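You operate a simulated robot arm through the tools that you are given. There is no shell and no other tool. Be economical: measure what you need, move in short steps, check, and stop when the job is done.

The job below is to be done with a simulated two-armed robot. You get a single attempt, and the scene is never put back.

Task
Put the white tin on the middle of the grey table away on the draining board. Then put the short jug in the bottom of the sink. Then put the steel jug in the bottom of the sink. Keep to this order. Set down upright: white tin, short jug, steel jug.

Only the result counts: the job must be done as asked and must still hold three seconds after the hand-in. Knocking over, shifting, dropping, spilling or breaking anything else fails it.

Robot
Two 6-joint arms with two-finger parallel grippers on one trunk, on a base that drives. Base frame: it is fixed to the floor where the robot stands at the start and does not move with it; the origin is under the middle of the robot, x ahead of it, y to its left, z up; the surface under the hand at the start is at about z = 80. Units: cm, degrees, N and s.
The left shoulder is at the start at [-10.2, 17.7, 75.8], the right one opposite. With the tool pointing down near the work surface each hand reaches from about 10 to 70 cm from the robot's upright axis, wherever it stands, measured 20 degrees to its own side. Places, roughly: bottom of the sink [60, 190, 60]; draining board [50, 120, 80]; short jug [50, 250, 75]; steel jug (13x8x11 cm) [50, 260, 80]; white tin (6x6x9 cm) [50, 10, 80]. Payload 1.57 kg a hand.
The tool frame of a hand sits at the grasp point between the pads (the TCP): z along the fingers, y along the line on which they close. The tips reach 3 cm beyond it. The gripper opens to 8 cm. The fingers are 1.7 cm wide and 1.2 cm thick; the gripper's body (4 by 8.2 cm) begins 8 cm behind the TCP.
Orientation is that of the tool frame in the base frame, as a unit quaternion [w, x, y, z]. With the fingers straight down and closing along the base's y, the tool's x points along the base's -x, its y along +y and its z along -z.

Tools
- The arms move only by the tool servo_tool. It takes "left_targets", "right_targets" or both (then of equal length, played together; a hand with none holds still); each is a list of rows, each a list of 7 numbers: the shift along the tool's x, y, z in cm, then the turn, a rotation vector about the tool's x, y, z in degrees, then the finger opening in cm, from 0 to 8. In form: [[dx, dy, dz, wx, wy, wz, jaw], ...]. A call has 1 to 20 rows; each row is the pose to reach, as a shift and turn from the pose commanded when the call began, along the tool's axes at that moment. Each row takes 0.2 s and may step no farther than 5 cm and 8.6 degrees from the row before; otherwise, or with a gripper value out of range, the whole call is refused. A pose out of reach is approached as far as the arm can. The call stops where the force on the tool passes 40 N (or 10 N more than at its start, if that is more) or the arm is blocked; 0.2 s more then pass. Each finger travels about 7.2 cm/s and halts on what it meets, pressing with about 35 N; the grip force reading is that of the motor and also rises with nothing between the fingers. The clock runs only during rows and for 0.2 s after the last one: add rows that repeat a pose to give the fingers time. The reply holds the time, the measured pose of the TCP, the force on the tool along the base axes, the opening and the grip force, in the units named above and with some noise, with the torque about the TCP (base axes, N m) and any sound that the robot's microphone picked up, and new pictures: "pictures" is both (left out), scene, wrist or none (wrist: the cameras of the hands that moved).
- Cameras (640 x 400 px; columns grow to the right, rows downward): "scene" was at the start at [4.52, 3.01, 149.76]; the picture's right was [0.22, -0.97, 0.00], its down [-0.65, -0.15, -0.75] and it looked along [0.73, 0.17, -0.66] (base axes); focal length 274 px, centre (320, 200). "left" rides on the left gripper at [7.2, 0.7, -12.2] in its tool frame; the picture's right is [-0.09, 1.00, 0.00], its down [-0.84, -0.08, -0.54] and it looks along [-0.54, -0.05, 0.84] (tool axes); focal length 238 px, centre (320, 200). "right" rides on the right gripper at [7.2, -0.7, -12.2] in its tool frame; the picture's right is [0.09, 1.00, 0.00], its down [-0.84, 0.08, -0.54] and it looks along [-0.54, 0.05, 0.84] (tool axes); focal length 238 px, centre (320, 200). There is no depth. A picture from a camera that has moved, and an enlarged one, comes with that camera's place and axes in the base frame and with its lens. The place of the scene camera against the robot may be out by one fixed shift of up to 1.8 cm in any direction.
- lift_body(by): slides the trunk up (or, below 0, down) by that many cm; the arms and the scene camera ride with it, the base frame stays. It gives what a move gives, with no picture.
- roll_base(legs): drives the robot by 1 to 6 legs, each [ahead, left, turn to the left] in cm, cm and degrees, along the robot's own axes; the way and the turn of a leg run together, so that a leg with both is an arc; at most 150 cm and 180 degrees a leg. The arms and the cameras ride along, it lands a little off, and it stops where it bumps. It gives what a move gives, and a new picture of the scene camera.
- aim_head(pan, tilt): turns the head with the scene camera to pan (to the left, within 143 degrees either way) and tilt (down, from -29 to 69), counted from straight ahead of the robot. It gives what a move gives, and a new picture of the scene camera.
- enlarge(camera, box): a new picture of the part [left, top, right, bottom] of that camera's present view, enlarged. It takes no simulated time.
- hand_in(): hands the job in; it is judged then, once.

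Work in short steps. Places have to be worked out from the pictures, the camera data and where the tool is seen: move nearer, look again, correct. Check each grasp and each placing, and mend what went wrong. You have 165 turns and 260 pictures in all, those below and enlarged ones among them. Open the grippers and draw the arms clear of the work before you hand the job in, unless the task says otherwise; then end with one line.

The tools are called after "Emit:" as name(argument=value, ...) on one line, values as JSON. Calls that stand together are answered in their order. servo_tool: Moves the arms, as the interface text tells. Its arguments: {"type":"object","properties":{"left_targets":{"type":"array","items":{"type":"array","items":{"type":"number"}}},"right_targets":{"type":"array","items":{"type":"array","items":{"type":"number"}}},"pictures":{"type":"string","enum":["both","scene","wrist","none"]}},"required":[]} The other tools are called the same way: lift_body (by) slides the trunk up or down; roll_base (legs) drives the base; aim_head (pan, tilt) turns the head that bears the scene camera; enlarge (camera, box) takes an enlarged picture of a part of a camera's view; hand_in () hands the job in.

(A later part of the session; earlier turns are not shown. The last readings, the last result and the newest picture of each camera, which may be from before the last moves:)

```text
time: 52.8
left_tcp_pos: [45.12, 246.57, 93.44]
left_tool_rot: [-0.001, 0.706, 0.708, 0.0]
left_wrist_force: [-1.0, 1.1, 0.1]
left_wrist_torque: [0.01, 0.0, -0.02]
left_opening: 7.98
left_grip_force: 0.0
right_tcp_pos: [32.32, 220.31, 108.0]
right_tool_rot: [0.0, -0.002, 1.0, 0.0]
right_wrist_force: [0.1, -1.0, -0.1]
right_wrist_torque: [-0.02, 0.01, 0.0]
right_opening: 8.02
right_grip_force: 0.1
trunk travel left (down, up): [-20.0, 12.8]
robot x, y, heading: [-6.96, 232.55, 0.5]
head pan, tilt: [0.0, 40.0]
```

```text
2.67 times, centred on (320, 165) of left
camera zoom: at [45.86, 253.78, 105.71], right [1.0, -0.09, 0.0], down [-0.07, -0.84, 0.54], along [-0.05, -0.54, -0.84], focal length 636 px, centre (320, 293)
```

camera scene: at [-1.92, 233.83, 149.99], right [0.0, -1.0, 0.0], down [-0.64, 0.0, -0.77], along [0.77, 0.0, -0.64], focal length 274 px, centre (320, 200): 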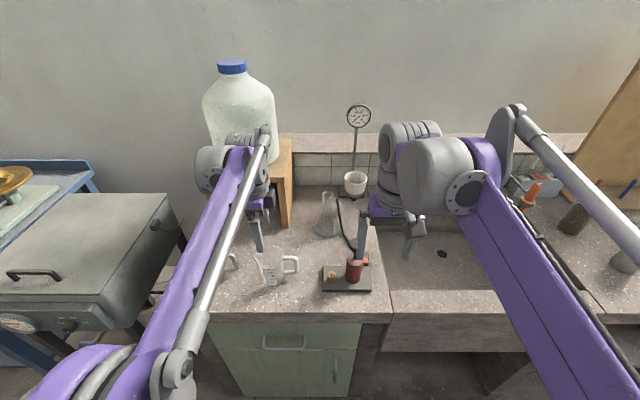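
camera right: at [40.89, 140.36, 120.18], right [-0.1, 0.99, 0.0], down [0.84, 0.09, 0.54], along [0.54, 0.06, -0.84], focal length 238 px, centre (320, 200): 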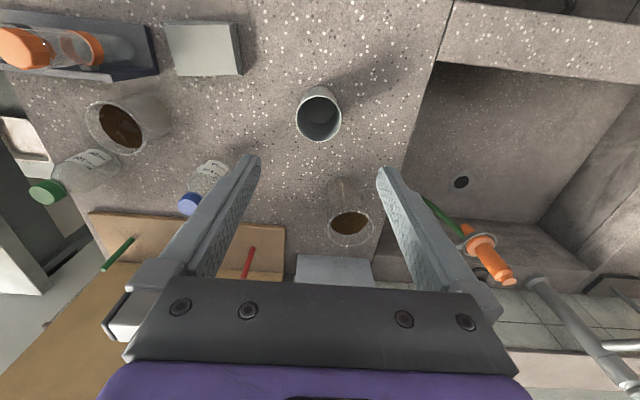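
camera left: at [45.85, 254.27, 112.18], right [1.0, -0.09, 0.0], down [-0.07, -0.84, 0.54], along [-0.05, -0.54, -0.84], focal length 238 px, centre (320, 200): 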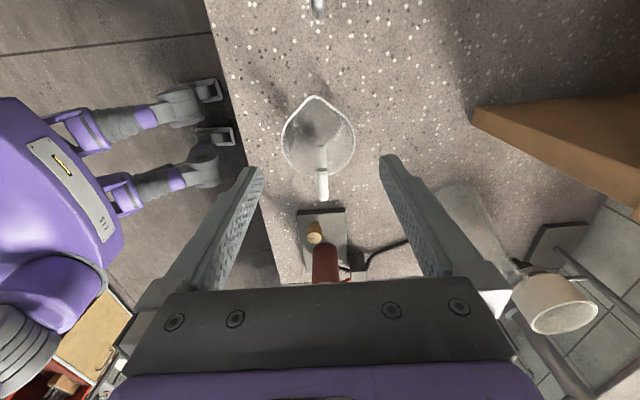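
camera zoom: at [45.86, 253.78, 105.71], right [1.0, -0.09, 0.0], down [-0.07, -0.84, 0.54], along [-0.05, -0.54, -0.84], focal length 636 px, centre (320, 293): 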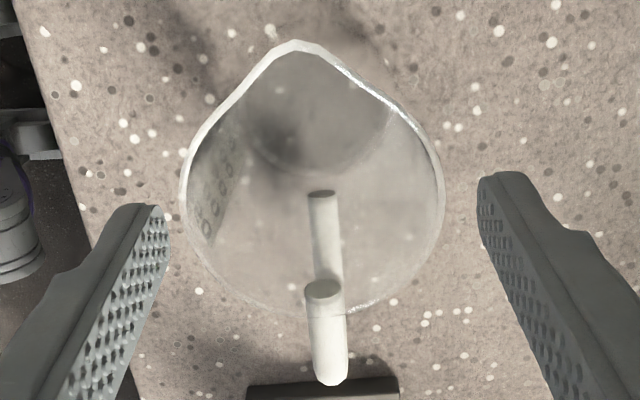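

Rim is 7.05 cm wide at z≈90, centre 0.25 cm to one side. I correct, go down in steps.

Emit:
servo_tool(left_targets=[[0.1, -0.25, 0, 0, 0, 0, 8], [0.1, -0.25, 0, 0, 0, 0, 8], [0.1, -0.25, 2, 0, 0, 0, 8], [0.1, -0.25, 4, 0, 0, 0, 8], [0.1, -0.25, 6.9, 0, 0, 0, 8], [0.1, -0.25, 6.9, 0, 0, 0, 8]], pictures="wrist")

```text
time: 54.2
left_tcp_pos: [44.91, 247.0, 86.7]
left_tool_rot: [0.0, 0.706, 0.708, 0.0]
left_wrist_force: [0.2, 0.5, -0.2]
left_wrist_torque: [-0.03, -0.01, -0.01]
left_opening: 8.02
left_grip_force: 0.1
right_tcp_pos: [32.36, 220.37, 108.1]
right_tool_rot: [0.0, -0.002, 1.0, 0.0]
right_wrist_force: [-0.6, -0.3, -0.2]
right_wrist_torque: [0.0, 0.0, 0.0]
right_opening: 7.98
right_grip_force: 0.0
trunk travel left (down, up): [-20.0, 12.8]
robot x, y, heading: [-6.8, 232.51, 0.2]
head pan, tilt: [0.0, 40.0]
camera left: at [45.61, 254.13, 98.88], right [1.0, -0.09, 0.0], down [-0.07, -0.84, 0.54], along [-0.05, -0.54, -0.84], focal length 238 px, centre (320, 200)
```

left: 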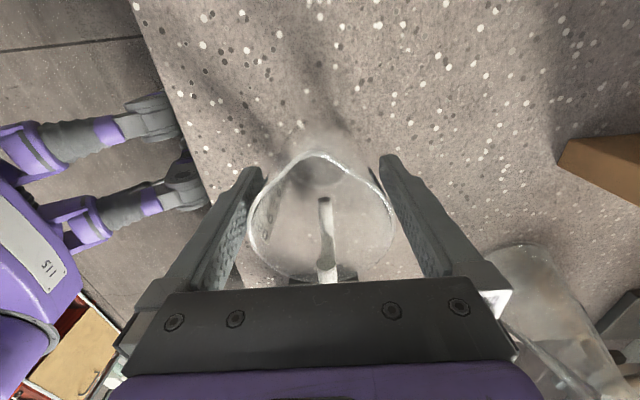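

The jug is between the fingers with no contact. I close on it.

Emit:
servo_tool(left_targets=[[0, 0, 0, 0, 0, 0, 7], [0, 0, 0, 0, 0, 0, 6], [0, 0, 0, 0, 0, 0, 5], [0, 0, 0, 0, 0, 0, 5]], pictures="wrist")

```text
time: 55.2
left_tcp_pos: [44.94, 246.96, 86.75]
left_tool_rot: [0.0, 0.707, 0.708, 0.0]
left_wrist_force: [0.4, 1.1, 0.1]
left_wrist_torque: [0.02, -0.02, 0.01]
left_opening: 6.72
left_grip_force: 35.0
right_tcp_pos: [32.31, 220.42, 108.11]
right_tool_rot: [0.0, -0.002, 1.0, 0.0]
right_wrist_force: [-0.4, -0.1, 1.5]
right_wrist_torque: [0.0, -0.03, -0.01]
right_opening: 8.0
right_grip_force: 0.0
trunk travel left (down, up): [-20.0, 12.8]
robot x, y, heading: [-6.77, 232.72, 0.2]
head pan, tilt: [0.0, 40.0]
camera left: at [45.62, 254.12, 98.89], right [1.0, -0.09, 0.0], down [-0.07, -0.84, 0.54], along [-0.05, -0.54, -0.84], focal length 238 px, centre (320, 200)
```

left: 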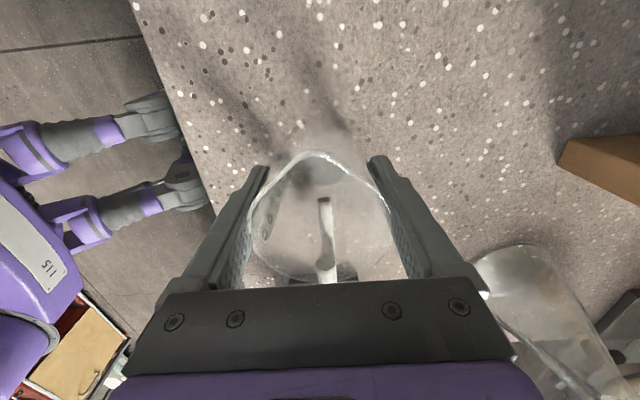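

Gripped at 6.7 cm. I lift straight up and check.

Emit:
servo_tool(left_targets=[[0, 0, -1, 0, 0, 0, 5], [0, 0, -4, 0, 0, 0, 5], [0, 0, -8, 0, 0, 0, 5], [0, 0, -12, 0, 0, 0, 5], [0, 0, -16, 0, 0, 0, 5], [0, 0, -20, 0, 0, 0, 5], [0, 0, -20, 0, 0, 0, 5]], pictures="both")

```text
time: 56.8
left_tcp_pos: [44.86, 246.94, 106.89]
left_tool_rot: [0.0, 0.706, 0.709, 0.001]
left_wrist_force: [1.0, -0.3, -0.1]
left_wrist_torque: [0.0, -0.03, -0.03]
left_opening: 6.72
left_grip_force: 34.9
right_tcp_pos: [32.37, 220.26, 107.98]
right_tool_rot: [0.001, -0.002, 1.0, -0.001]
right_wrist_force: [0.0, -0.3, 0.5]
right_wrist_torque: [0.0, -0.02, 0.03]
right_opening: 7.97
right_grip_force: 0.1
trunk travel left (down, up): [-20.0, 12.8]
robot x, y, heading: [-6.61, 232.75, 0.4]
head pan, tilt: [0.0, 40.0]
camera scene: at [-1.89, 233.84, 149.98], right [0.0, -1.0, 0.0], down [-0.64, 0.0, -0.77], along [0.77, 0.0, -0.64], focal length 274 px, centre (320, 200)
camera left: at [45.51, 253.98, 119.07], right [1.0, -0.09, 0.0], down [-0.07, -0.84, 0.54], along [-0.05, -0.54, -0.84], focal length 238 px, centre (320, 200)
```

scene: 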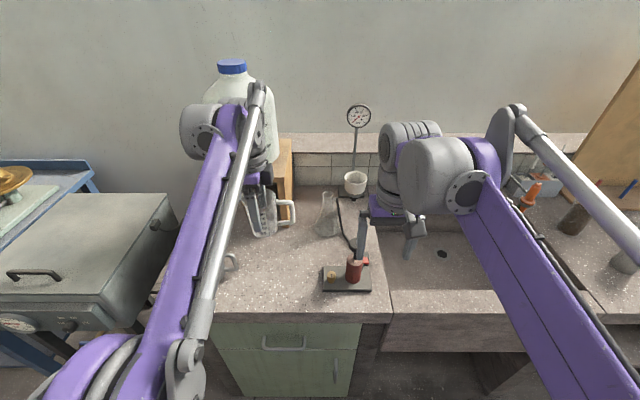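
left: 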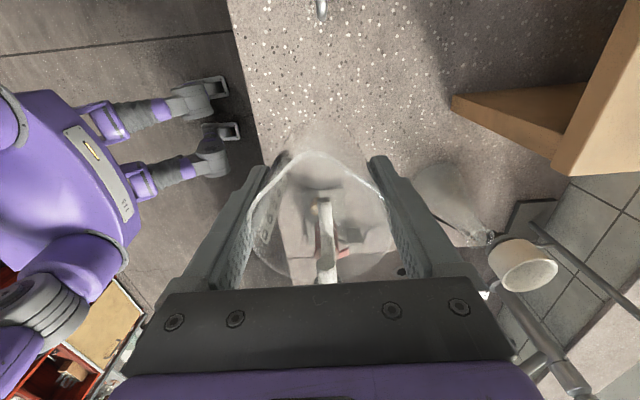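

The short jug is held upright. I draw the hand back, back up, drive right to the sink and come forward.

Emit:
servo_tool(left_targets=[[0, -4, 0, 0, 0, 0, 5], [0, -8, 0, 0, 0, 0, 5], [0, -12, 0, 0, 0, 0, 5], [0, -16, 0, 0, 0, 0, 5], [0, -20, 0, 0, 0, 0, 5]], right_targets=[[2, 0, 0, 0, 0, 0, 8], [4, 0, 0, 0, 0, 0, 8], [6, 0, 0, 0, 0, 0, 8], [8, 0, 0, 0, 0, 0, 8], [10, 0, 0, 0, 0, 0, 8]], pictures="none")

Emit:
roll_base(legs=[[-15, 0, 0], [0, -70, 0], [18, 0, 0]])

Emit:
aim_head(pan=10, tilt=55)

```text
time: 58.0
left_tcp_pos: [24.78, 246.86, 106.57]
left_tool_rot: [0.001, 0.706, 0.708, 0.0]
left_wrist_force: [0.2, 0.3, -0.1]
left_wrist_torque: [-0.05, 0.03, -0.02]
left_opening: 6.73
left_grip_force: 35.2
right_tcp_pos: [22.18, 220.22, 108.1]
right_tool_rot: [0.001, -0.001, 1.0, 0.0]
right_wrist_force: [-0.5, -0.4, -0.3]
right_wrist_torque: [-0.02, -0.04, -0.01]
right_opening: 7.99
right_grip_force: 0.2
trunk travel left (down, up): [-20.0, 12.8]
robot x, y, heading: [-6.54, 232.75, 0.2]
head pan, tilt: [0.0, 40.0]
```

```text
time: 66.4
left_tcp_pos: [28.52, 178.97, 106.54]
left_tool_rot: [-0.001, 0.709, 0.705, 0.0]
left_wrist_force: [0.7, 0.6, 0.2]
left_wrist_torque: [-0.01, 0.01, 0.01]
left_opening: 6.7
left_grip_force: 35.1
right_tcp_pos: [25.61, 152.31, 108.07]
right_tool_rot: [0.0, 0.002, 1.0, 0.0]
right_wrist_force: [-0.2, -0.1, -0.1]
right_wrist_torque: [0.0, 0.02, -0.01]
right_opening: 8.0
right_grip_force: 0.0
trunk travel left (down, up): [-20.0, 12.8]
robot x, y, heading: [-3.27, 164.91, -0.1]
head pan, tilt: [0.0, 40.0]
camera scene: at [1.49, 166.17, 149.98], right [0.0, -1.0, 0.0], down [-0.64, 0.0, -0.77], along [0.77, 0.0, -0.64], focal length 274 px, centre (320, 200)
```

scene: 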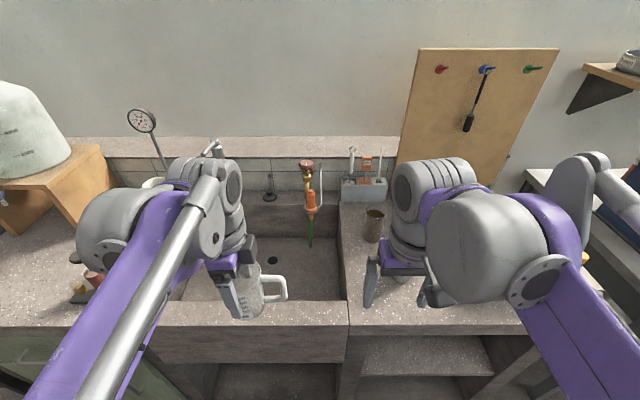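

```text
time: 67.2
left_tcp_pos: [28.36, 179.0, 106.59]
left_tool_rot: [0.001, 0.709, 0.706, -0.001]
left_wrist_force: [-0.5, 0.3, -0.9]
left_wrist_torque: [0.03, 0.0, 0.05]
left_opening: 6.71
left_grip_force: 34.9
right_tcp_pos: [25.53, 152.37, 108.11]
right_tool_rot: [0.0, 0.002, 1.0, 0.0]
right_wrist_force: [-0.3, -0.4, -0.5]
right_wrist_torque: [0.0, 0.02, 0.03]
right_opening: 7.99
right_grip_force: 0.1
trunk travel left (down, up): [-20.0, 12.8]
robot x, y, heading: [-3.27, 164.93, -0.3]
head pan, tilt: [10.0, 55.0]
camera scene: at [0.01, 167.42, 147.92], right [0.17, -0.99, 0.0], down [-0.81, -0.14, -0.57], along [0.57, 0.1, -0.82], focal length 274 px, centre (320, 200)
```

scene: 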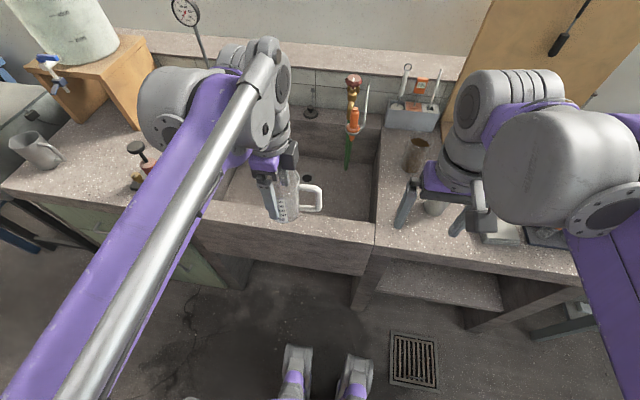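

I extend the left hand at height over the sink and look down with its camera.

Emit:
servo_tool(left_targets=[[0, 4, 0, 0, 0, 0, 5], [0, 8, 0, 0, 0, 0, 5], [-0.5, 12, 0, 0, 0, 0, 5], [-1, 16, 0, 0, 0, 0, 5], [-1, 20, 0, 0, 0, 0, 5], [-1, 24, 0, 0, 0, 0, 5], [-1, 26, 0, 0, 0, 0, 5], [-1, 26, 0, 0, 0, 0, 5]], pictures="both")

```text
time: 69.0
left_tcp_pos: [52.45, 177.63, 106.33]
left_tool_rot: [0.0, 0.708, 0.706, 0.001]
left_wrist_force: [0.4, -0.2, -1.0]
left_wrist_torque: [0.0, 0.02, -0.01]
left_opening: 6.73
left_grip_force: 35.3
left hand out of reach, approached as far as the arm can: row 7, 8
right_tcp_pos: [25.55, 152.34, 108.15]
right_tool_rot: [0.0, 0.002, 1.0, -0.001]
right_wrist_force: [0.1, 0.6, -0.2]
right_wrist_torque: [0.0, 0.05, 0.01]
right_opening: 7.98
right_grip_force: 0.0
trunk travel left (down, up): [-20.0, 12.8]
robot x, y, heading: [-3.36, 165.17, -0.2]
head pan, tilt: [10.0, 55.0]
camera scene: at [0.1, 167.42, 147.91], right [0.17, -0.99, 0.0], down [-0.81, -0.14, -0.57], along [0.56, 0.1, -0.82], focal length 274 px, centre (320, 200)
camera left: at [53.16, 184.72, 118.62], right [1.0, -0.1, 0.0], down [-0.08, -0.84, 0.54], along [-0.05, -0.54, -0.84], focal length 238 px, centre (320, 200)
```

scene: 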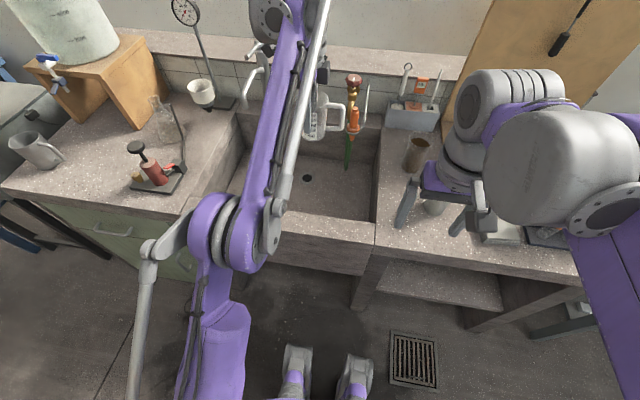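
left: 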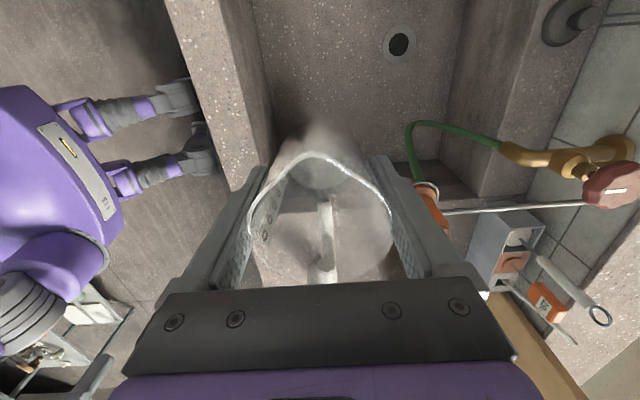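

The jug hangs over the sink; the sprayer and hose are near y≈167, so I shift to y=182 and go down to z≈82 first.

Emit:
servo_tool(left_targets=[[2, 0, 0, 0, 0, 0, 5], [4, 0, 0, 0, 0, 0, 5], [4, 0, 4, 0, 0, 0, 5], [4, 0, 8, 0, 0, 0, 5], [4, 0, 12, 0, 0, 0, 5], [4, 0, 16, 0, 0, 0, 5], [4, 0, 20, 0, 0, 0, 5], [4, 0, 24, 0, 0, 0, 5], [4, 0, 24, 0, 0, 0, 5]], pictures="both")

```text
time: 71.0
left_tcp_pos: [52.18, 181.67, 82.37]
left_tool_rot: [0.0, 0.709, 0.705, 0.0]
left_wrist_force: [-0.2, -0.9, -0.8]
left_wrist_torque: [0.02, 0.03, -0.03]
left_opening: 6.74
left_grip_force: 35.1
right_tcp_pos: [25.55, 152.41, 108.07]
right_tool_rot: [0.0, 0.002, 1.0, 0.0]
right_wrist_force: [-0.5, -0.3, 0.6]
right_wrist_torque: [0.0, 0.01, -0.04]
right_opening: 8.0
right_grip_force: 0.0
trunk travel left (down, up): [-20.0, 12.8]
robot x, y, heading: [-3.49, 165.26, -0.2]
head pan, tilt: [10.0, 55.0]
camera scene: at [0.0, 167.42, 147.92], right [0.17, -0.99, 0.0], down [-0.81, -0.14, -0.57], along [0.57, 0.1, -0.82], focal length 274 px, centre (320, 200)
camera left: at [52.95, 188.81, 94.63], right [1.0, -0.1, 0.0], down [-0.08, -0.84, 0.54], along [-0.05, -0.54, -0.84], focal length 238 px, centre (320, 200)
```

scene: 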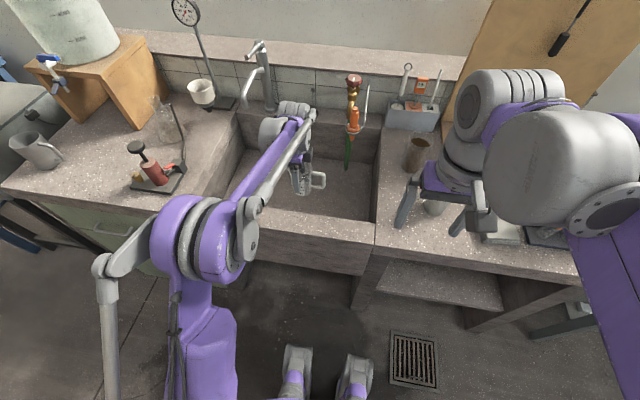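
left: 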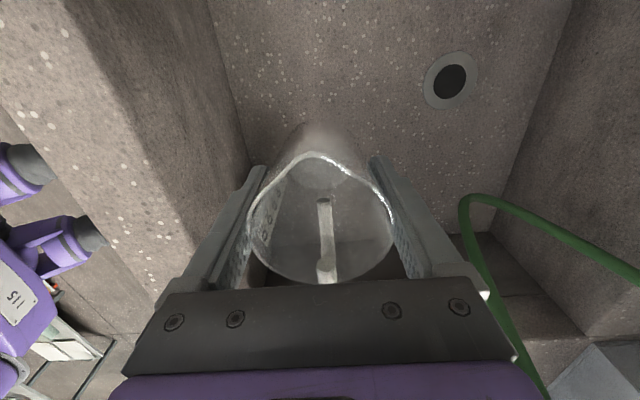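

Clear of hose and walls. I go down to about 1.5 cm above the expected floor contact.

Emit:
servo_tool(left_targets=[[0, 0.5, 4, 0, 0, 0, 5], [0, 0.5, 8, 0, 0, 0, 5], [0, 0.5, 11, 0, 0, 0, 5], [0, 0.5, 13.3, 0, 0, 0, 5], [0, 0.5, 13.3, 0, 0, 0, 5]], pictures="both")

```text
time: 72.2
left_tcp_pos: [52.67, 181.61, 69.21]
left_tool_rot: [0.0, 0.708, 0.706, -0.001]
left_wrist_force: [-0.6, -0.1, -1.3]
left_wrist_torque: [0.0, -0.01, 0.01]
left_opening: 6.73
left_grip_force: 34.6
right_tcp_pos: [25.64, 152.34, 108.14]
right_tool_rot: [0.0, 0.002, 1.0, 0.0]
right_wrist_force: [0.3, -0.8, 0.1]
right_wrist_torque: [0.0, -0.01, -0.01]
right_opening: 8.01
right_grip_force: 0.1
trunk travel left (down, up): [-20.0, 12.8]
robot x, y, heading: [-3.49, 164.84, -0.4]
head pan, tilt: [10.0, 55.0]
camera scene: at [0.02, 167.42, 147.92], right [0.17, -0.99, 0.0], down [-0.81, -0.14, -0.57], along [0.57, 0.1, -0.82], focal length 274 px, centre (320, 200)
camera left: at [53.43, 188.7, 81.44], right [1.0, -0.1, 0.0], down [-0.08, -0.84, 0.54], along [-0.05, -0.54, -0.84], focal length 238 px, centre (320, 200)
```

scene: 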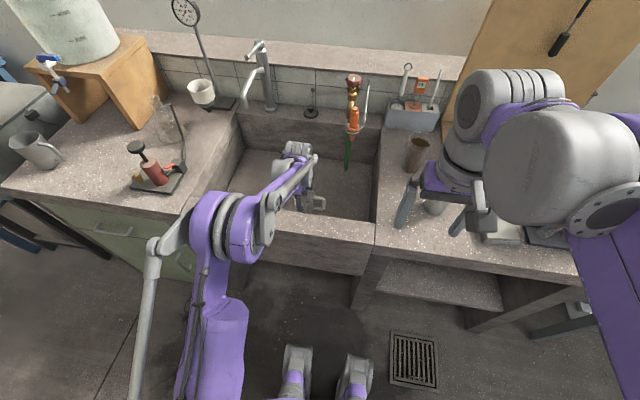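
left: 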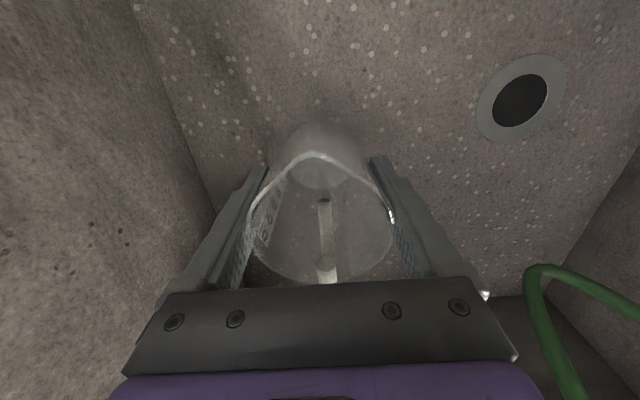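

Near the floor. I go down slowly until contact.

Emit:
servo_tool(left_targets=[[0, 0, 0.4, 0, 0, 0, 5], [0, 0, 0.8, 0, 0, 0, 5], [0, 0, 1.2, 0, 0, 0, 5], [0, 0, 1.2, 0, 0, 0, 5]], pictures="none")

Emit:
enlarge(camera="scene", box=[170, 100, 400, 280])

```text
time: 73.2
left_tcp_pos: [52.8, 181.67, 67.94]
left_tool_rot: [0.0, 0.708, 0.706, 0.0]
left_wrist_force: [-0.2, -0.4, -0.5]
left_wrist_torque: [0.0, 0.02, 0.0]
left_opening: 6.73
left_grip_force: 35.0
right_tcp_pos: [25.6, 152.3, 108.12]
right_tool_rot: [0.0, 0.002, 1.0, 0.0]
right_wrist_force: [0.4, -0.4, -0.1]
right_wrist_torque: [-0.04, 0.02, 0.01]
right_opening: 8.0
right_grip_force: 0.2
trunk travel left (down, up): [-20.0, 12.8]
robot x, y, heading: [-3.27, 164.93, -0.4]
head pan, tilt: [10.0, 55.0]
```

```text
2.22 times, centred on (285, 190) of scene
camera zoom: at [0.03, 167.42, 147.92], right [0.17, -0.99, 0.0], down [-0.81, -0.14, -0.57], along [0.57, 0.1, -0.82], focal length 608 px, centre (398, 222)
```

zoom: 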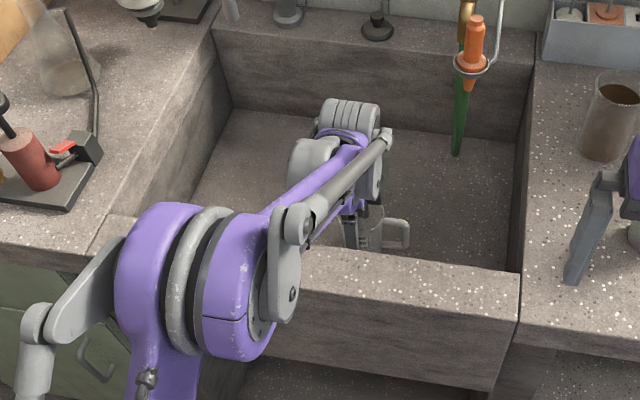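

Still free; I continue in 0.3 cm steps.

Emit:
servo_tool(left_targets=[[0, 0, 0.3, 0, 0, 0, 5], [0, 0, 0.6, 0, 0, 0, 5], [0, 0, 0.9, 0, 0, 0, 5], [0, 0, 0.9, 0, 0, 0, 5]], pictures="none")

```text
time: 74.2
left_tcp_pos: [52.69, 181.73, 67.32]
left_tool_rot: [0.0, 0.708, 0.706, 0.0]
left_wrist_force: [-2.7, -0.9, 20.5]
left_wrist_torque: [-0.02, 0.25, -0.03]
left_opening: 6.72
left_grip_force: 34.8
right_tcp_pos: [25.44, 152.41, 108.12]
right_tool_rot: [-0.001, 0.002, 1.0, 0.0]
right_wrist_force: [-0.3, 0.2, -0.3]
right_wrist_torque: [0.01, 0.01, 0.02]
right_opening: 7.99
right_grip_force: 0.0
trunk travel left (down, up): [-20.0, 12.8]
robot x, y, heading: [-3.61, 164.85, -0.2]
head pan, tilt: [10.0, 55.0]
stopped in row 4 (left hand): the force on the tool passed its limit at 41 N (the readings are from after the stop); the commanded pose is now the measured one
```

Contact on the floor at z 67.3. I relax slightly and open.

Emit:
servo_tool(left_targets=[[0, 0, -0.2, 0, 0, 0, 5], [0, 0, -0.2, 0, 0, 0, 6.5], [0, 0, -0.2, 0, 0, 0, 7.5], [0, 0, -0.2, 0, 0, 0, 8], [0, 0, -0.2, 0, 0, 0, 8]], pictures="wrist")

```text
time: 75.4
left_tcp_pos: [52.81, 181.82, 67.42]
left_tool_rot: [0.0, 0.709, 0.705, 0.0]
left_wrist_force: [1.7, 0.0, -0.8]
left_wrist_torque: [-0.02, 0.01, 0.0]
left_opening: 8.01
left_grip_force: 0.0
right_tcp_pos: [25.56, 152.3, 108.19]
right_tool_rot: [0.0, 0.002, 1.0, 0.0]
right_wrist_force: [0.1, -0.7, 0.1]
right_wrist_torque: [0.05, -0.01, 0.03]
right_opening: 7.99
right_grip_force: 0.0
trunk travel left (down, up): [-20.0, 12.8]
robot x, y, heading: [-3.02, 165.18, -0.1]
head pan, tilt: [10.0, 55.0]
camera left: at [53.49, 188.88, 79.57], right [1.0, -0.1, 0.0], down [-0.08, -0.84, 0.54], along [-0.05, -0.54, -0.84], focal length 238 px, centre (320, 200)
```

left: 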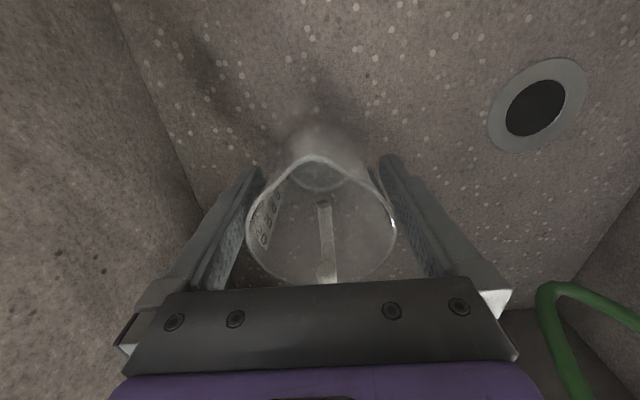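

Fingers are open and the jug stands. I raise straight up out of the sink.

Emit:
servo_tool(left_targets=[[0, 0, -1, 0, 0, 0, 8], [0, 0, -2.5, 0, 0, 0, 8], [0, 0, -5, 0, 0, 0, 8], [0, 0, -9, 0, 0, 0, 8], [0, 0, -13, 0, 0, 0, 8], [0, 0, -17, 0, 0, 0, 8], [0, 0, -21, 0, 0, 0, 8], [0, 0, -25, 0, 0, 0, 8], [0, 0, -29, 0, 0, 0, 8], [0, 0, -33, 0, 0, 0, 8], [0, 0, -37, 0, 0, 0, 8], [0, 0, -37, 0, 0, 0, 8]], pictures="both")

```text
time: 78.0
left_tcp_pos: [53.08, 181.7, 104.48]
left_tool_rot: [0.0, 0.708, 0.706, 0.001]
left_wrist_force: [-0.5, -0.8, -1.1]
left_wrist_torque: [-0.03, 0.01, -0.01]
left_opening: 8.01
left_grip_force: 0.1
right_tcp_pos: [25.59, 152.36, 108.08]
right_tool_rot: [0.0, 0.002, 1.0, 0.0]
right_wrist_force: [-0.6, -0.3, 1.0]
right_wrist_torque: [0.0, 0.02, -0.02]
right_opening: 8.02
right_grip_force: 0.0
trunk travel left (down, up): [-20.0, 12.8]
robot x, y, heading: [-3.52, 165.45, -0.1]
head pan, tilt: [10.0, 55.0]
camera scene: at [0.03, 167.43, 147.92], right [0.17, -0.99, 0.0], down [-0.81, -0.14, -0.57], along [0.57, 0.1, -0.82], focal length 274 px, centre (320, 200)
camera left: at [53.67, 188.8, 116.75], right [1.0, -0.1, 0.0], down [-0.08, -0.84, 0.54], along [-0.05, -0.54, -0.84], focal length 238 px, centre (320, 200)
```

scene: 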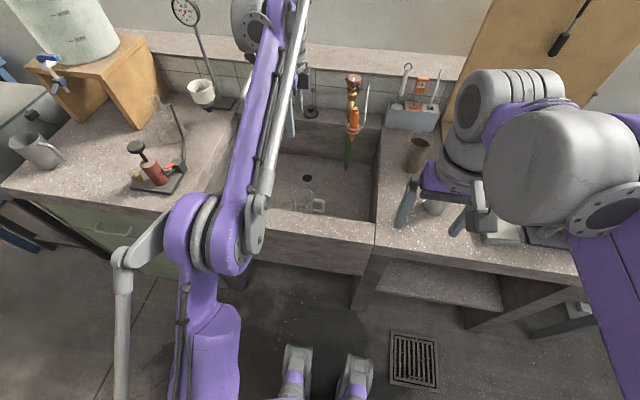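
left: 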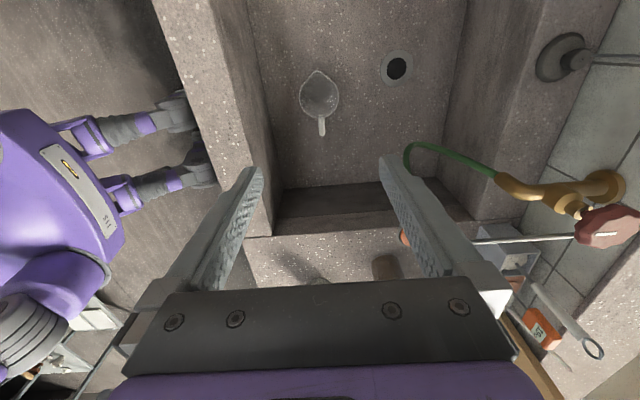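

The short jug stands upright in the sink. I retract the left hand and drive back to the steel jug.

Emit:
servo_tool(left_targets=[[0, -4, 0, 0, 0, 0, 8], [0, -8, 0, 0, 0, 0, 8], [0, -12, 0, 0, 0, 0, 8], [0, -16, 0, 0, 0, 0, 8], [0, -20, 0, 0, 0, 0, 8], [0, -24, 0, 0, 0, 0, 8]], pictures="none")

Emit:
roll_base(legs=[[-15, 0, 0], [0, 86, 0], [10, 0, 0]])

Emit:
aim_head(pan=15, tilt=45)

```text
time: 79.4
left_tcp_pos: [28.58, 181.75, 104.48]
left_tool_rot: [0.001, 0.708, 0.706, 0.001]
left_wrist_force: [-0.7, 0.2, 0.3]
left_wrist_torque: [0.01, -0.02, -0.02]
left_opening: 8.01
left_grip_force: 0.0
right_tcp_pos: [25.46, 152.44, 108.19]
right_tool_rot: [0.0, 0.002, 1.0, -0.001]
right_wrist_force: [-0.7, 0.0, -0.7]
right_wrist_torque: [0.01, -0.02, 0.0]
right_opening: 7.99
right_grip_force: 0.1
trunk travel left (down, up): [-20.0, 12.8]
robot x, y, heading: [-3.81, 165.35, -0.0]
head pan, tilt: [10.0, 55.0]
```

```text
time: 89.2
left_tcp_pos: [24.6, 268.75, 104.39]
left_tool_rot: [-0.001, 0.71, 0.704, 0.0]
left_wrist_force: [-0.2, -0.1, -0.6]
left_wrist_torque: [-0.02, 0.03, 0.01]
left_opening: 7.98
left_grip_force: 0.1
right_tcp_pos: [21.19, 239.4, 108.14]
right_tool_rot: [0.001, 0.004, 1.0, 0.0]
right_wrist_force: [0.3, -0.6, 0.1]
right_wrist_torque: [0.01, 0.02, 0.02]
right_opening: 8.0
right_grip_force: 0.0
trunk travel left (down, up): [-20.0, 12.8]
robot x, y, heading: [-7.83, 252.24, -0.4]
head pan, tilt: [10.0, 55.0]
camera scene: at [-4.26, 254.51, 147.92], right [0.17, -0.99, 0.0], down [-0.81, -0.14, -0.57], along [0.57, 0.09, -0.82], focal length 274 px, centre (320, 200)
```

scene: 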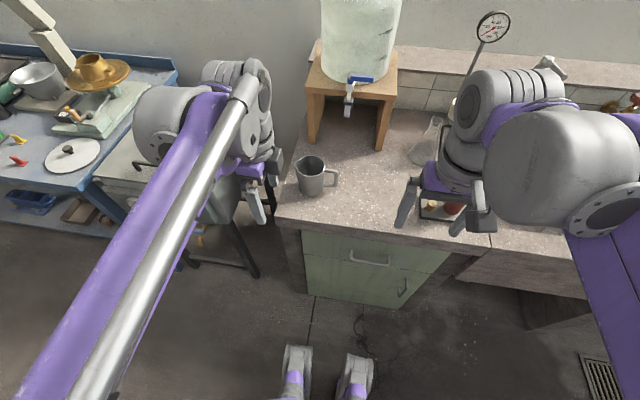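

```text
time: 89.9
left_tcp_pos: [24.45, 268.71, 104.4]
left_tool_rot: [0.001, 0.711, 0.704, 0.0]
left_wrist_force: [0.1, -0.7, 0.1]
left_wrist_torque: [0.0, 0.0, -0.03]
left_opening: 8.0
left_grip_force: 0.0
right_tcp_pos: [21.14, 239.27, 108.04]
right_tool_rot: [0.0, 0.004, 1.0, -0.001]
right_wrist_force: [-0.2, -0.1, 0.3]
right_wrist_torque: [0.01, 0.03, 0.02]
right_opening: 7.99
right_grip_force: 0.0
trunk travel left (down, up): [-20.0, 12.8]
robot x, y, heading: [-8.24, 252.18, -0.5]
head pan, tilt: [15.0, 45.0]
camera scene: at [-3.56, 255.36, 149.25], right [0.25, -0.97, 0.0], down [-0.69, -0.18, -0.71], along [0.68, 0.18, -0.71], focal length 274 px, centre (320, 200)
```

scene: 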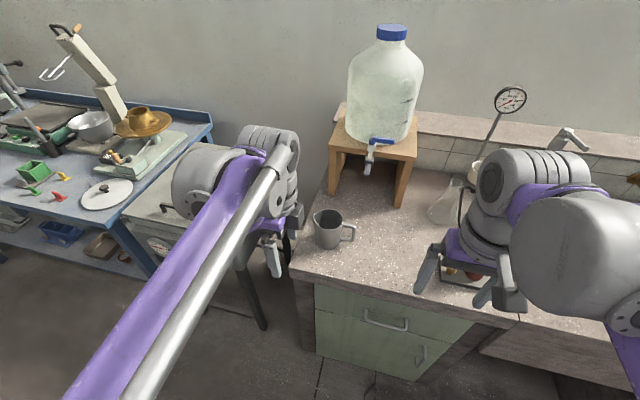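

Steel jug is at about [45,264.5]. I extend the left hand to it at height for a wrist view.

Emit:
servo_tool(left_targets=[[-1, 4, 0, 0, 0, 0, 8], [-2, 8, 0, 0, 0, 0, 8], [-3, 12, 0, 0, 0, 0, 8], [-4, 16, 0, 0, 0, 0, 8], [-4, 16, 0, 0, 0, 0, 8]], pictures="wrist")

Emit:
enlarge(camera="left", box=[240, 40, 480, 190])

```text
time: 91.1
left_tcp_pos: [40.5, 264.64, 104.31]
left_tool_rot: [0.001, 0.71, 0.704, 0.0]
left_wrist_force: [-0.5, -0.1, -0.6]
left_wrist_torque: [0.03, 0.0, -0.01]
left_opening: 8.0
left_grip_force: 0.1
right_tcp_pos: [21.1, 239.35, 108.11]
right_tool_rot: [0.0, 0.005, 1.0, -0.001]
right_wrist_force: [0.0, -0.4, -0.8]
right_wrist_torque: [-0.01, -0.01, -0.01]
right_opening: 8.0
right_grip_force: 0.1
trunk travel left (down, up): [-20.0, 12.8]
robot x, y, heading: [-7.75, 251.87, -0.5]
head pan, tilt: [15.0, 45.0]
camera left: at [41.08, 271.7, 116.56], right [0.99, -0.1, 0.0], down [-0.09, -0.84, 0.54], along [-0.05, -0.54, -0.84], focal length 238 px, centre (320, 200)
```

left: 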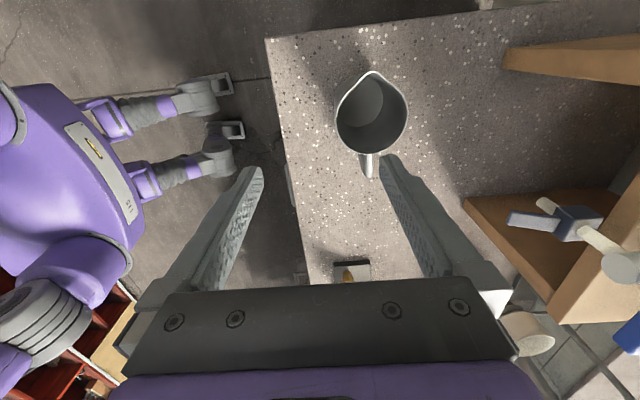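

```text
2.67 times, centred on (360, 115) of left
camera zoom: at [41.08, 271.7, 116.56], right [0.99, -0.1, 0.0], down [-0.09, -0.84, 0.54], along [-0.05, -0.54, -0.84], focal length 636 px, centre (213, 427)
```

zoom: 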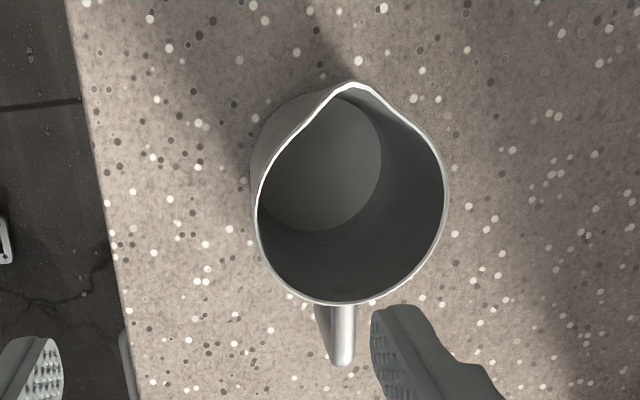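

Rim is 7.7 cm, too tight for the 8 cm jaw, so I pinch the front wall: one finger inside, one outside. I move over it with the jaw at 4 cm and check.

Emit:
servo_tool(left_targets=[[0.7, 1.9, 0, 0, 0, 0, 6], [0.7, 1.9, 4, 0, 0, 0, 4], [0.7, 1.9, 8.5, 0, 0, 0, 4], [0.7, 1.9, 8.5, 0, 0, 0, 4]], pictures="wrist")

Emit:
enlarge(camera="left", box=[220, 70, 460, 220])

```text
time: 92.1
left_tcp_pos: [42.5, 265.45, 95.83]
left_tool_rot: [0.002, 0.71, 0.704, 0.001]
left_wrist_force: [-0.9, 0.7, -0.8]
left_wrist_torque: [0.0, 0.03, -0.01]
left_opening: 4.01
left_grip_force: 0.1
right_tcp_pos: [21.12, 239.26, 108.24]
right_tool_rot: [0.0, 0.004, 1.0, 0.0]
right_wrist_force: [-0.3, -0.2, 1.0]
right_wrist_torque: [0.02, 0.0, 0.02]
right_opening: 8.02
right_grip_force: 0.1
trunk travel left (down, up): [-20.0, 12.8]
robot x, y, heading: [-8.03, 252.4, -0.6]
head pan, tilt: [15.0, 45.0]
camera left: at [43.24, 272.59, 108.02], right [0.99, -0.1, 0.0], down [-0.08, -0.84, 0.54], along [-0.05, -0.54, -0.84], focal length 238 px, centre (320, 200)
```

left: 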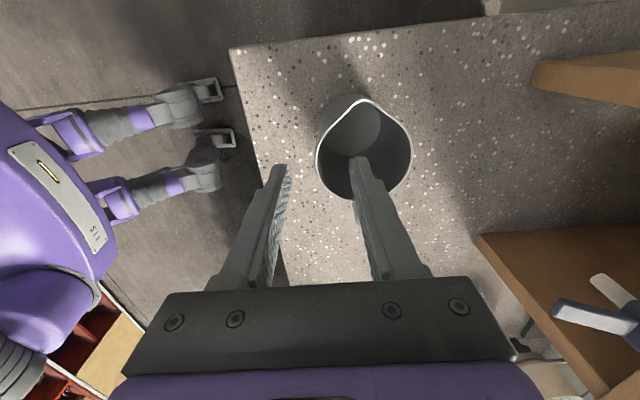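

```text
2.67 times, centred on (340, 145) of left
camera zoom: at [43.24, 272.59, 108.02], right [0.99, -0.1, 0.0], down [-0.08, -0.84, 0.54], along [-0.05, -0.54, -0.84], focal length 636 px, centre (267, 347)
```

zoom: 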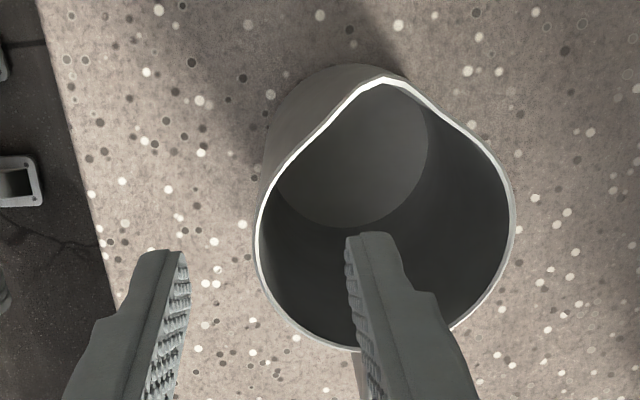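

The front wall is 0.35 cm toward the robot from the jaw centre. I correct and go down over the wall.

Emit:
servo_tool(left_targets=[[-0.5, -0.2, 0, 0, 0, 0, 4], [-0.5, -0.2, 3, 0, 0, 0, 4], [-0.5, -0.2, 6, 0, 0, 0, 4], [-0.5, -0.2, 9.3, 0, 0, 0, 4], [-0.5, -0.2, 9.3, 0, 0, 0, 4]], pictures="wrist")

```text
time: 93.3
left_tcp_pos: [42.16, 264.64, 86.52]
left_tool_rot: [0.0, 0.71, 0.704, 0.001]
left_wrist_force: [0.2, -0.3, 0.3]
left_wrist_torque: [-0.02, -0.01, 0.02]
left_opening: 4.01
left_grip_force: 0.0
right_tcp_pos: [21.26, 239.25, 108.13]
right_tool_rot: [-0.001, 0.005, 1.0, 0.0]
right_wrist_force: [0.2, -0.1, 0.1]
right_wrist_torque: [0.0, -0.01, -0.01]
right_opening: 8.02
right_grip_force: 0.0
trunk travel left (down, up): [-20.0, 12.8]
robot x, y, heading: [-7.81, 251.9, -0.7]
head pan, tilt: [15.0, 45.0]
camera left: at [42.98, 271.78, 98.75], right [0.99, -0.1, 0.0], down [-0.09, -0.84, 0.54], along [-0.05, -0.54, -0.84], focal length 238 px, centre (320, 200)
```

left: 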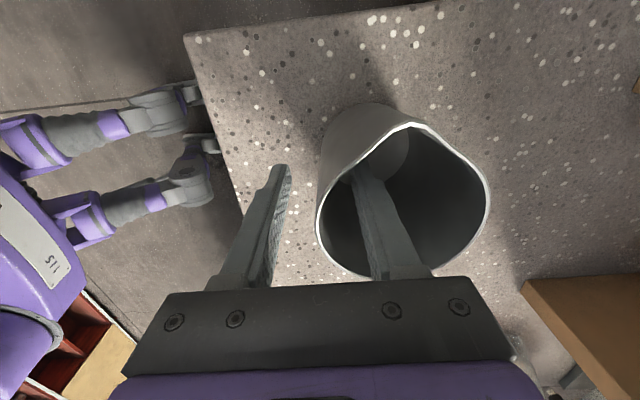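

The wall lies between the fingers. I close gently.

Emit:
servo_tool(left_targets=[[0, 0, 0, 0, 0, 0, 3], [0, 0, 0, 0, 0, 0, 2], [0, 0, 0, 0, 0, 0, 1], [0, 0, 0, 0, 0, 0, 0], [0, 0, 0, 0, 0, 0, 0]], pictures="wrist")

```text
time: 94.5
left_tcp_pos: [42.35, 264.64, 86.66]
left_tool_rot: [0.001, 0.71, 0.704, 0.001]
left_wrist_force: [8.1, 1.4, 15.4]
left_wrist_torque: [0.0, -1.61, 0.11]
left_opening: 0.37
left_grip_force: 24.5
right_tcp_pos: [21.1, 239.32, 108.15]
right_tool_rot: [0.001, 0.004, 1.0, 0.0]
right_wrist_force: [-1.0, -0.2, 0.0]
right_wrist_torque: [-0.01, 0.03, -0.02]
right_opening: 8.01
right_grip_force: 0.0
trunk travel left (down, up): [-20.0, 12.8]
robot x, y, heading: [-8.1, 252.25, -0.4]
head pan, tilt: [15.0, 45.0]
camera left: at [43.01, 271.78, 98.84], right [0.99, -0.1, 0.0], down [-0.09, -0.84, 0.54], along [-0.05, -0.54, -0.84], focal length 238 px, centre (320, 200)
```

left: 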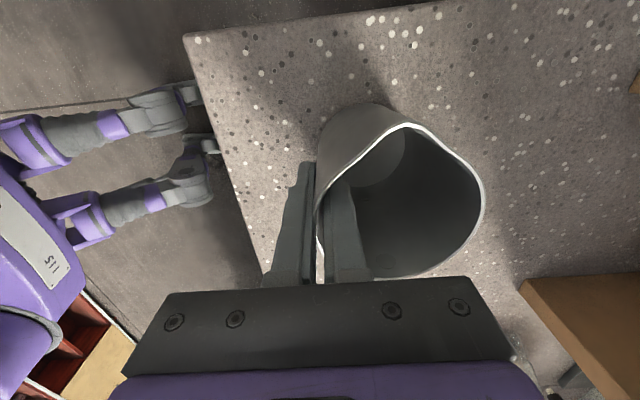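

Wall pinched. I lift slowly and check tilt and slip.

Emit:
servo_tool(left_targets=[[0, 0, -0.5, 0, 0, 0, 0], [0, 0, -1.5, 0, 0, 0, 0], [0, 0, -3, 0, 0, 0, 0], [0, 0, -3, 0, 0, 0, 0]], pictures="both")

```text
time: 95.5
left_tcp_pos: [42.33, 264.81, 89.71]
left_tool_rot: [0.0, 0.71, 0.704, 0.0]
left_wrist_force: [0.7, -0.3, -0.9]
left_wrist_torque: [0.05, 0.04, 0.01]
left_opening: 0.26
left_grip_force: 24.0
right_tcp_pos: [21.3, 239.36, 108.07]
right_tool_rot: [0.0, 0.004, 1.0, -0.001]
right_wrist_force: [0.1, 0.0, -0.2]
right_wrist_torque: [0.02, 0.0, 0.0]
right_opening: 7.99
right_grip_force: 0.0
trunk travel left (down, up): [-20.0, 12.8]
robot x, y, heading: [-8.01, 251.67, -0.8]
head pan, tilt: [15.0, 45.0]
camera scene: at [-3.52, 255.36, 149.26], right [0.25, -0.97, 0.0], down [-0.68, -0.18, -0.71], along [0.68, 0.18, -0.71], focal length 274 px, centre (320, 200)
camera left: at [43.0, 271.9, 101.9], right [0.99, -0.1, 0.0], down [-0.08, -0.84, 0.54], along [-0.05, -0.54, -0.84], focal length 238 px, centre (320, 200)
```

scene: 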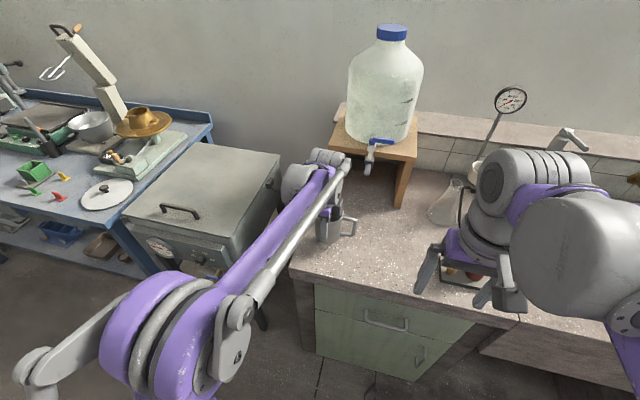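
left: 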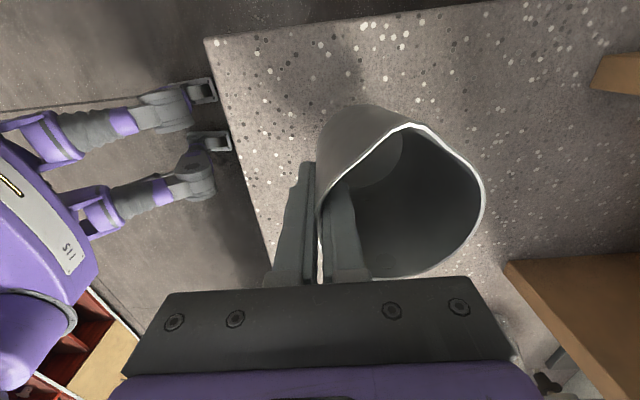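

It hangs firmly. I raise it further and look at its tilt.

Emit:
servo_tool(left_targets=[[0, 0, -4, 0, 0, 0, 0], [0, 0, -8, 0, 0, 0, 0], [0, 0, -12, 0, 0, 0, 0], [0, 0, -15, 0, 0, 0, 0], [0, 0, -15, 0, 0, 0, 0]], pictures="none")

Emit:
enlarge(camera="scene", box=[240, 100, 420, 260])

```text
time: 96.7
left_tcp_pos: [42.11, 264.89, 104.96]
left_tool_rot: [0.001, 0.71, 0.704, 0.0]
left_wrist_force: [0.0, -0.5, -0.4]
left_wrist_torque: [0.06, 0.02, -0.01]
left_opening: 0.24
left_grip_force: 24.4
right_tcp_pos: [21.12, 239.36, 108.21]
right_tool_rot: [0.0, 0.004, 1.0, -0.001]
right_wrist_force: [0.4, -0.2, 0.1]
right_wrist_torque: [0.05, 0.0, 0.02]
right_opening: 7.97
right_grip_force: 0.0
trunk travel left (down, up): [-20.0, 12.8]
robot x, y, heading: [-7.94, 252.13, -0.9]
head pan, tilt: [15.0, 45.0]
```

```text
2.50 times, centred on (330, 180) of scene
camera zoom: at [-3.54, 255.37, 149.26], right [0.25, -0.97, 0.0], down [-0.68, -0.18, -0.71], along [0.68, 0.18, -0.71], focal length 684 px, centre (295, 250)
```

zoom: 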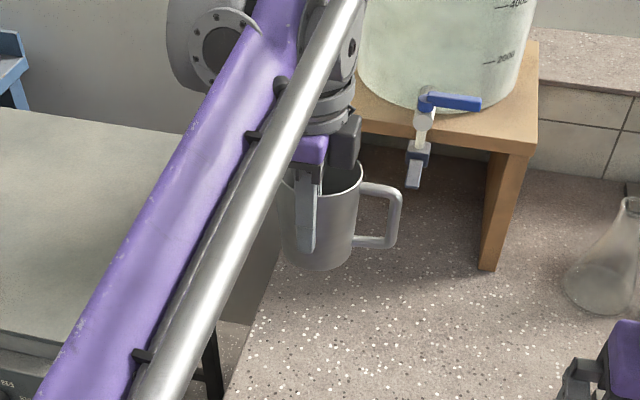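

Held nearly level. I retract and drive to the sink.

Emit:
servo_tool(left_targets=[[0, -4, 0, 0, 0, 0, 0], [0, -8, 0, 0, 0, 0, 0], [0, -12, 0, 0, 0, 0, 0], [0, -16, 0, 0, 0, 0, 0], [0, -20, 0, 0, 0, 0, 0]], pictures="wrist")

Emit:
roll_base(legs=[[-13, 0, 0.8], [0, -66, 0], [19, 0, 0]])

Emit:
aim_head(pan=-5, tilt=55)

```text
time: 97.9
left_tcp_pos: [22.07, 264.82, 104.89]
left_tool_rot: [0.001, 0.71, 0.704, 0.0]
left_wrist_force: [-1.0, -0.1, -1.3]
left_wrist_torque: [0.0, 0.07, 0.02]
left_opening: 0.27
left_grip_force: 23.9
right_tcp_pos: [21.09, 239.41, 108.16]
right_tool_rot: [0.0, 0.004, 1.0, 0.0]
right_wrist_force: [0.2, 0.7, -0.4]
right_wrist_torque: [0.0, -0.03, 0.04]
right_opening: 7.99
right_grip_force: 0.1
trunk travel left (down, up): [-20.0, 12.8]
robot x, y, heading: [-7.74, 252.52, -0.4]
head pan, tilt: [15.0, 45.0]
camera left: at [22.75, 272.03, 116.98], right [0.99, -0.1, 0.0], down [-0.09, -0.84, 0.54], along [-0.05, -0.54, -0.84], focal length 238 px, centre (320, 200)
```

left: 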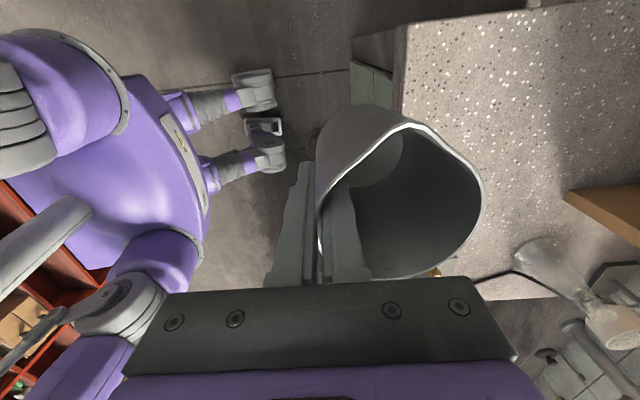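

```text
time: 106.2
left_tcp_pos: [28.66, 199.19, 104.66]
left_tool_rot: [0.001, 0.703, 0.711, 0.0]
left_wrist_force: [-0.1, 0.5, -2.2]
left_wrist_torque: [-0.01, 0.1, 0.05]
left_opening: 0.24
left_grip_force: 24.4
right_tcp_pos: [28.08, 173.73, 108.12]
right_tool_rot: [0.0, -0.005, 1.0, -0.001]
right_wrist_force: [-0.6, -0.7, -0.6]
right_wrist_torque: [0.01, 0.06, 0.01]
right_opening: 7.99
right_grip_force: 0.0
trunk travel left (down, up): [-20.0, 12.8]
robot x, y, heading: [-0.94, 185.92, 0.5]
head pan, tilt: [15.0, 45.0]
camera scene: at [3.16, 189.17, 149.26], right [0.27, -0.96, 0.0], down [-0.68, -0.19, -0.71], along [0.68, 0.19, -0.71], focal length 274 px, centre (320, 200)
```

scene: 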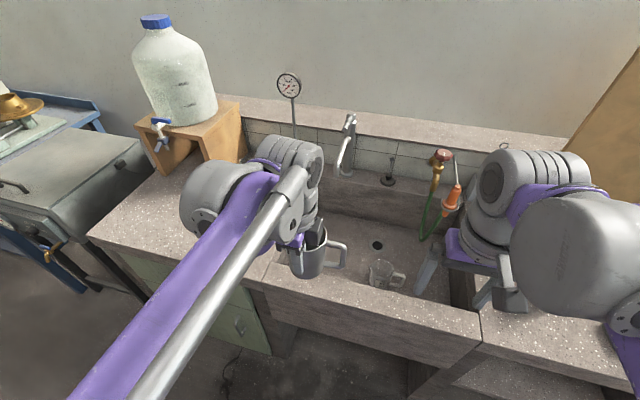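

```text
time: 107.0
left_tcp_pos: [28.6, 199.14, 104.75]
left_tool_rot: [0.001, 0.703, 0.711, 0.0]
left_wrist_force: [0.3, 0.6, -1.6]
left_wrist_torque: [0.03, 0.05, 0.0]
left_opening: 0.26
left_grip_force: 23.7
right_tcp_pos: [28.04, 173.56, 108.13]
right_tool_rot: [0.0, -0.006, 1.0, 0.0]
right_wrist_force: [0.7, 0.1, -0.4]
right_wrist_torque: [0.03, 0.0, -0.01]
right_opening: 8.0
right_grip_force: 0.0
trunk travel left (down, up): [-20.0, 12.8]
robot x, y, heading: [-0.77, 186.08, 0.7]
head pan, tilt: [-5.0, 55.0]
camera scene: at [2.44, 186.43, 147.92], right [-0.08, -1.0, 0.0], down [-0.82, 0.06, -0.57], along [0.57, -0.04, -0.82], focal length 274 px, centre (320, 200)
```

scene: 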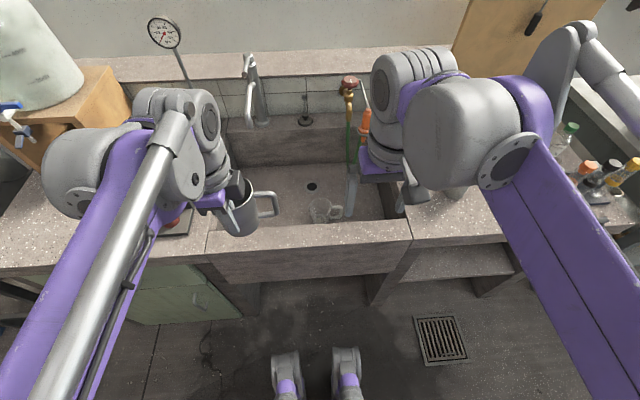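

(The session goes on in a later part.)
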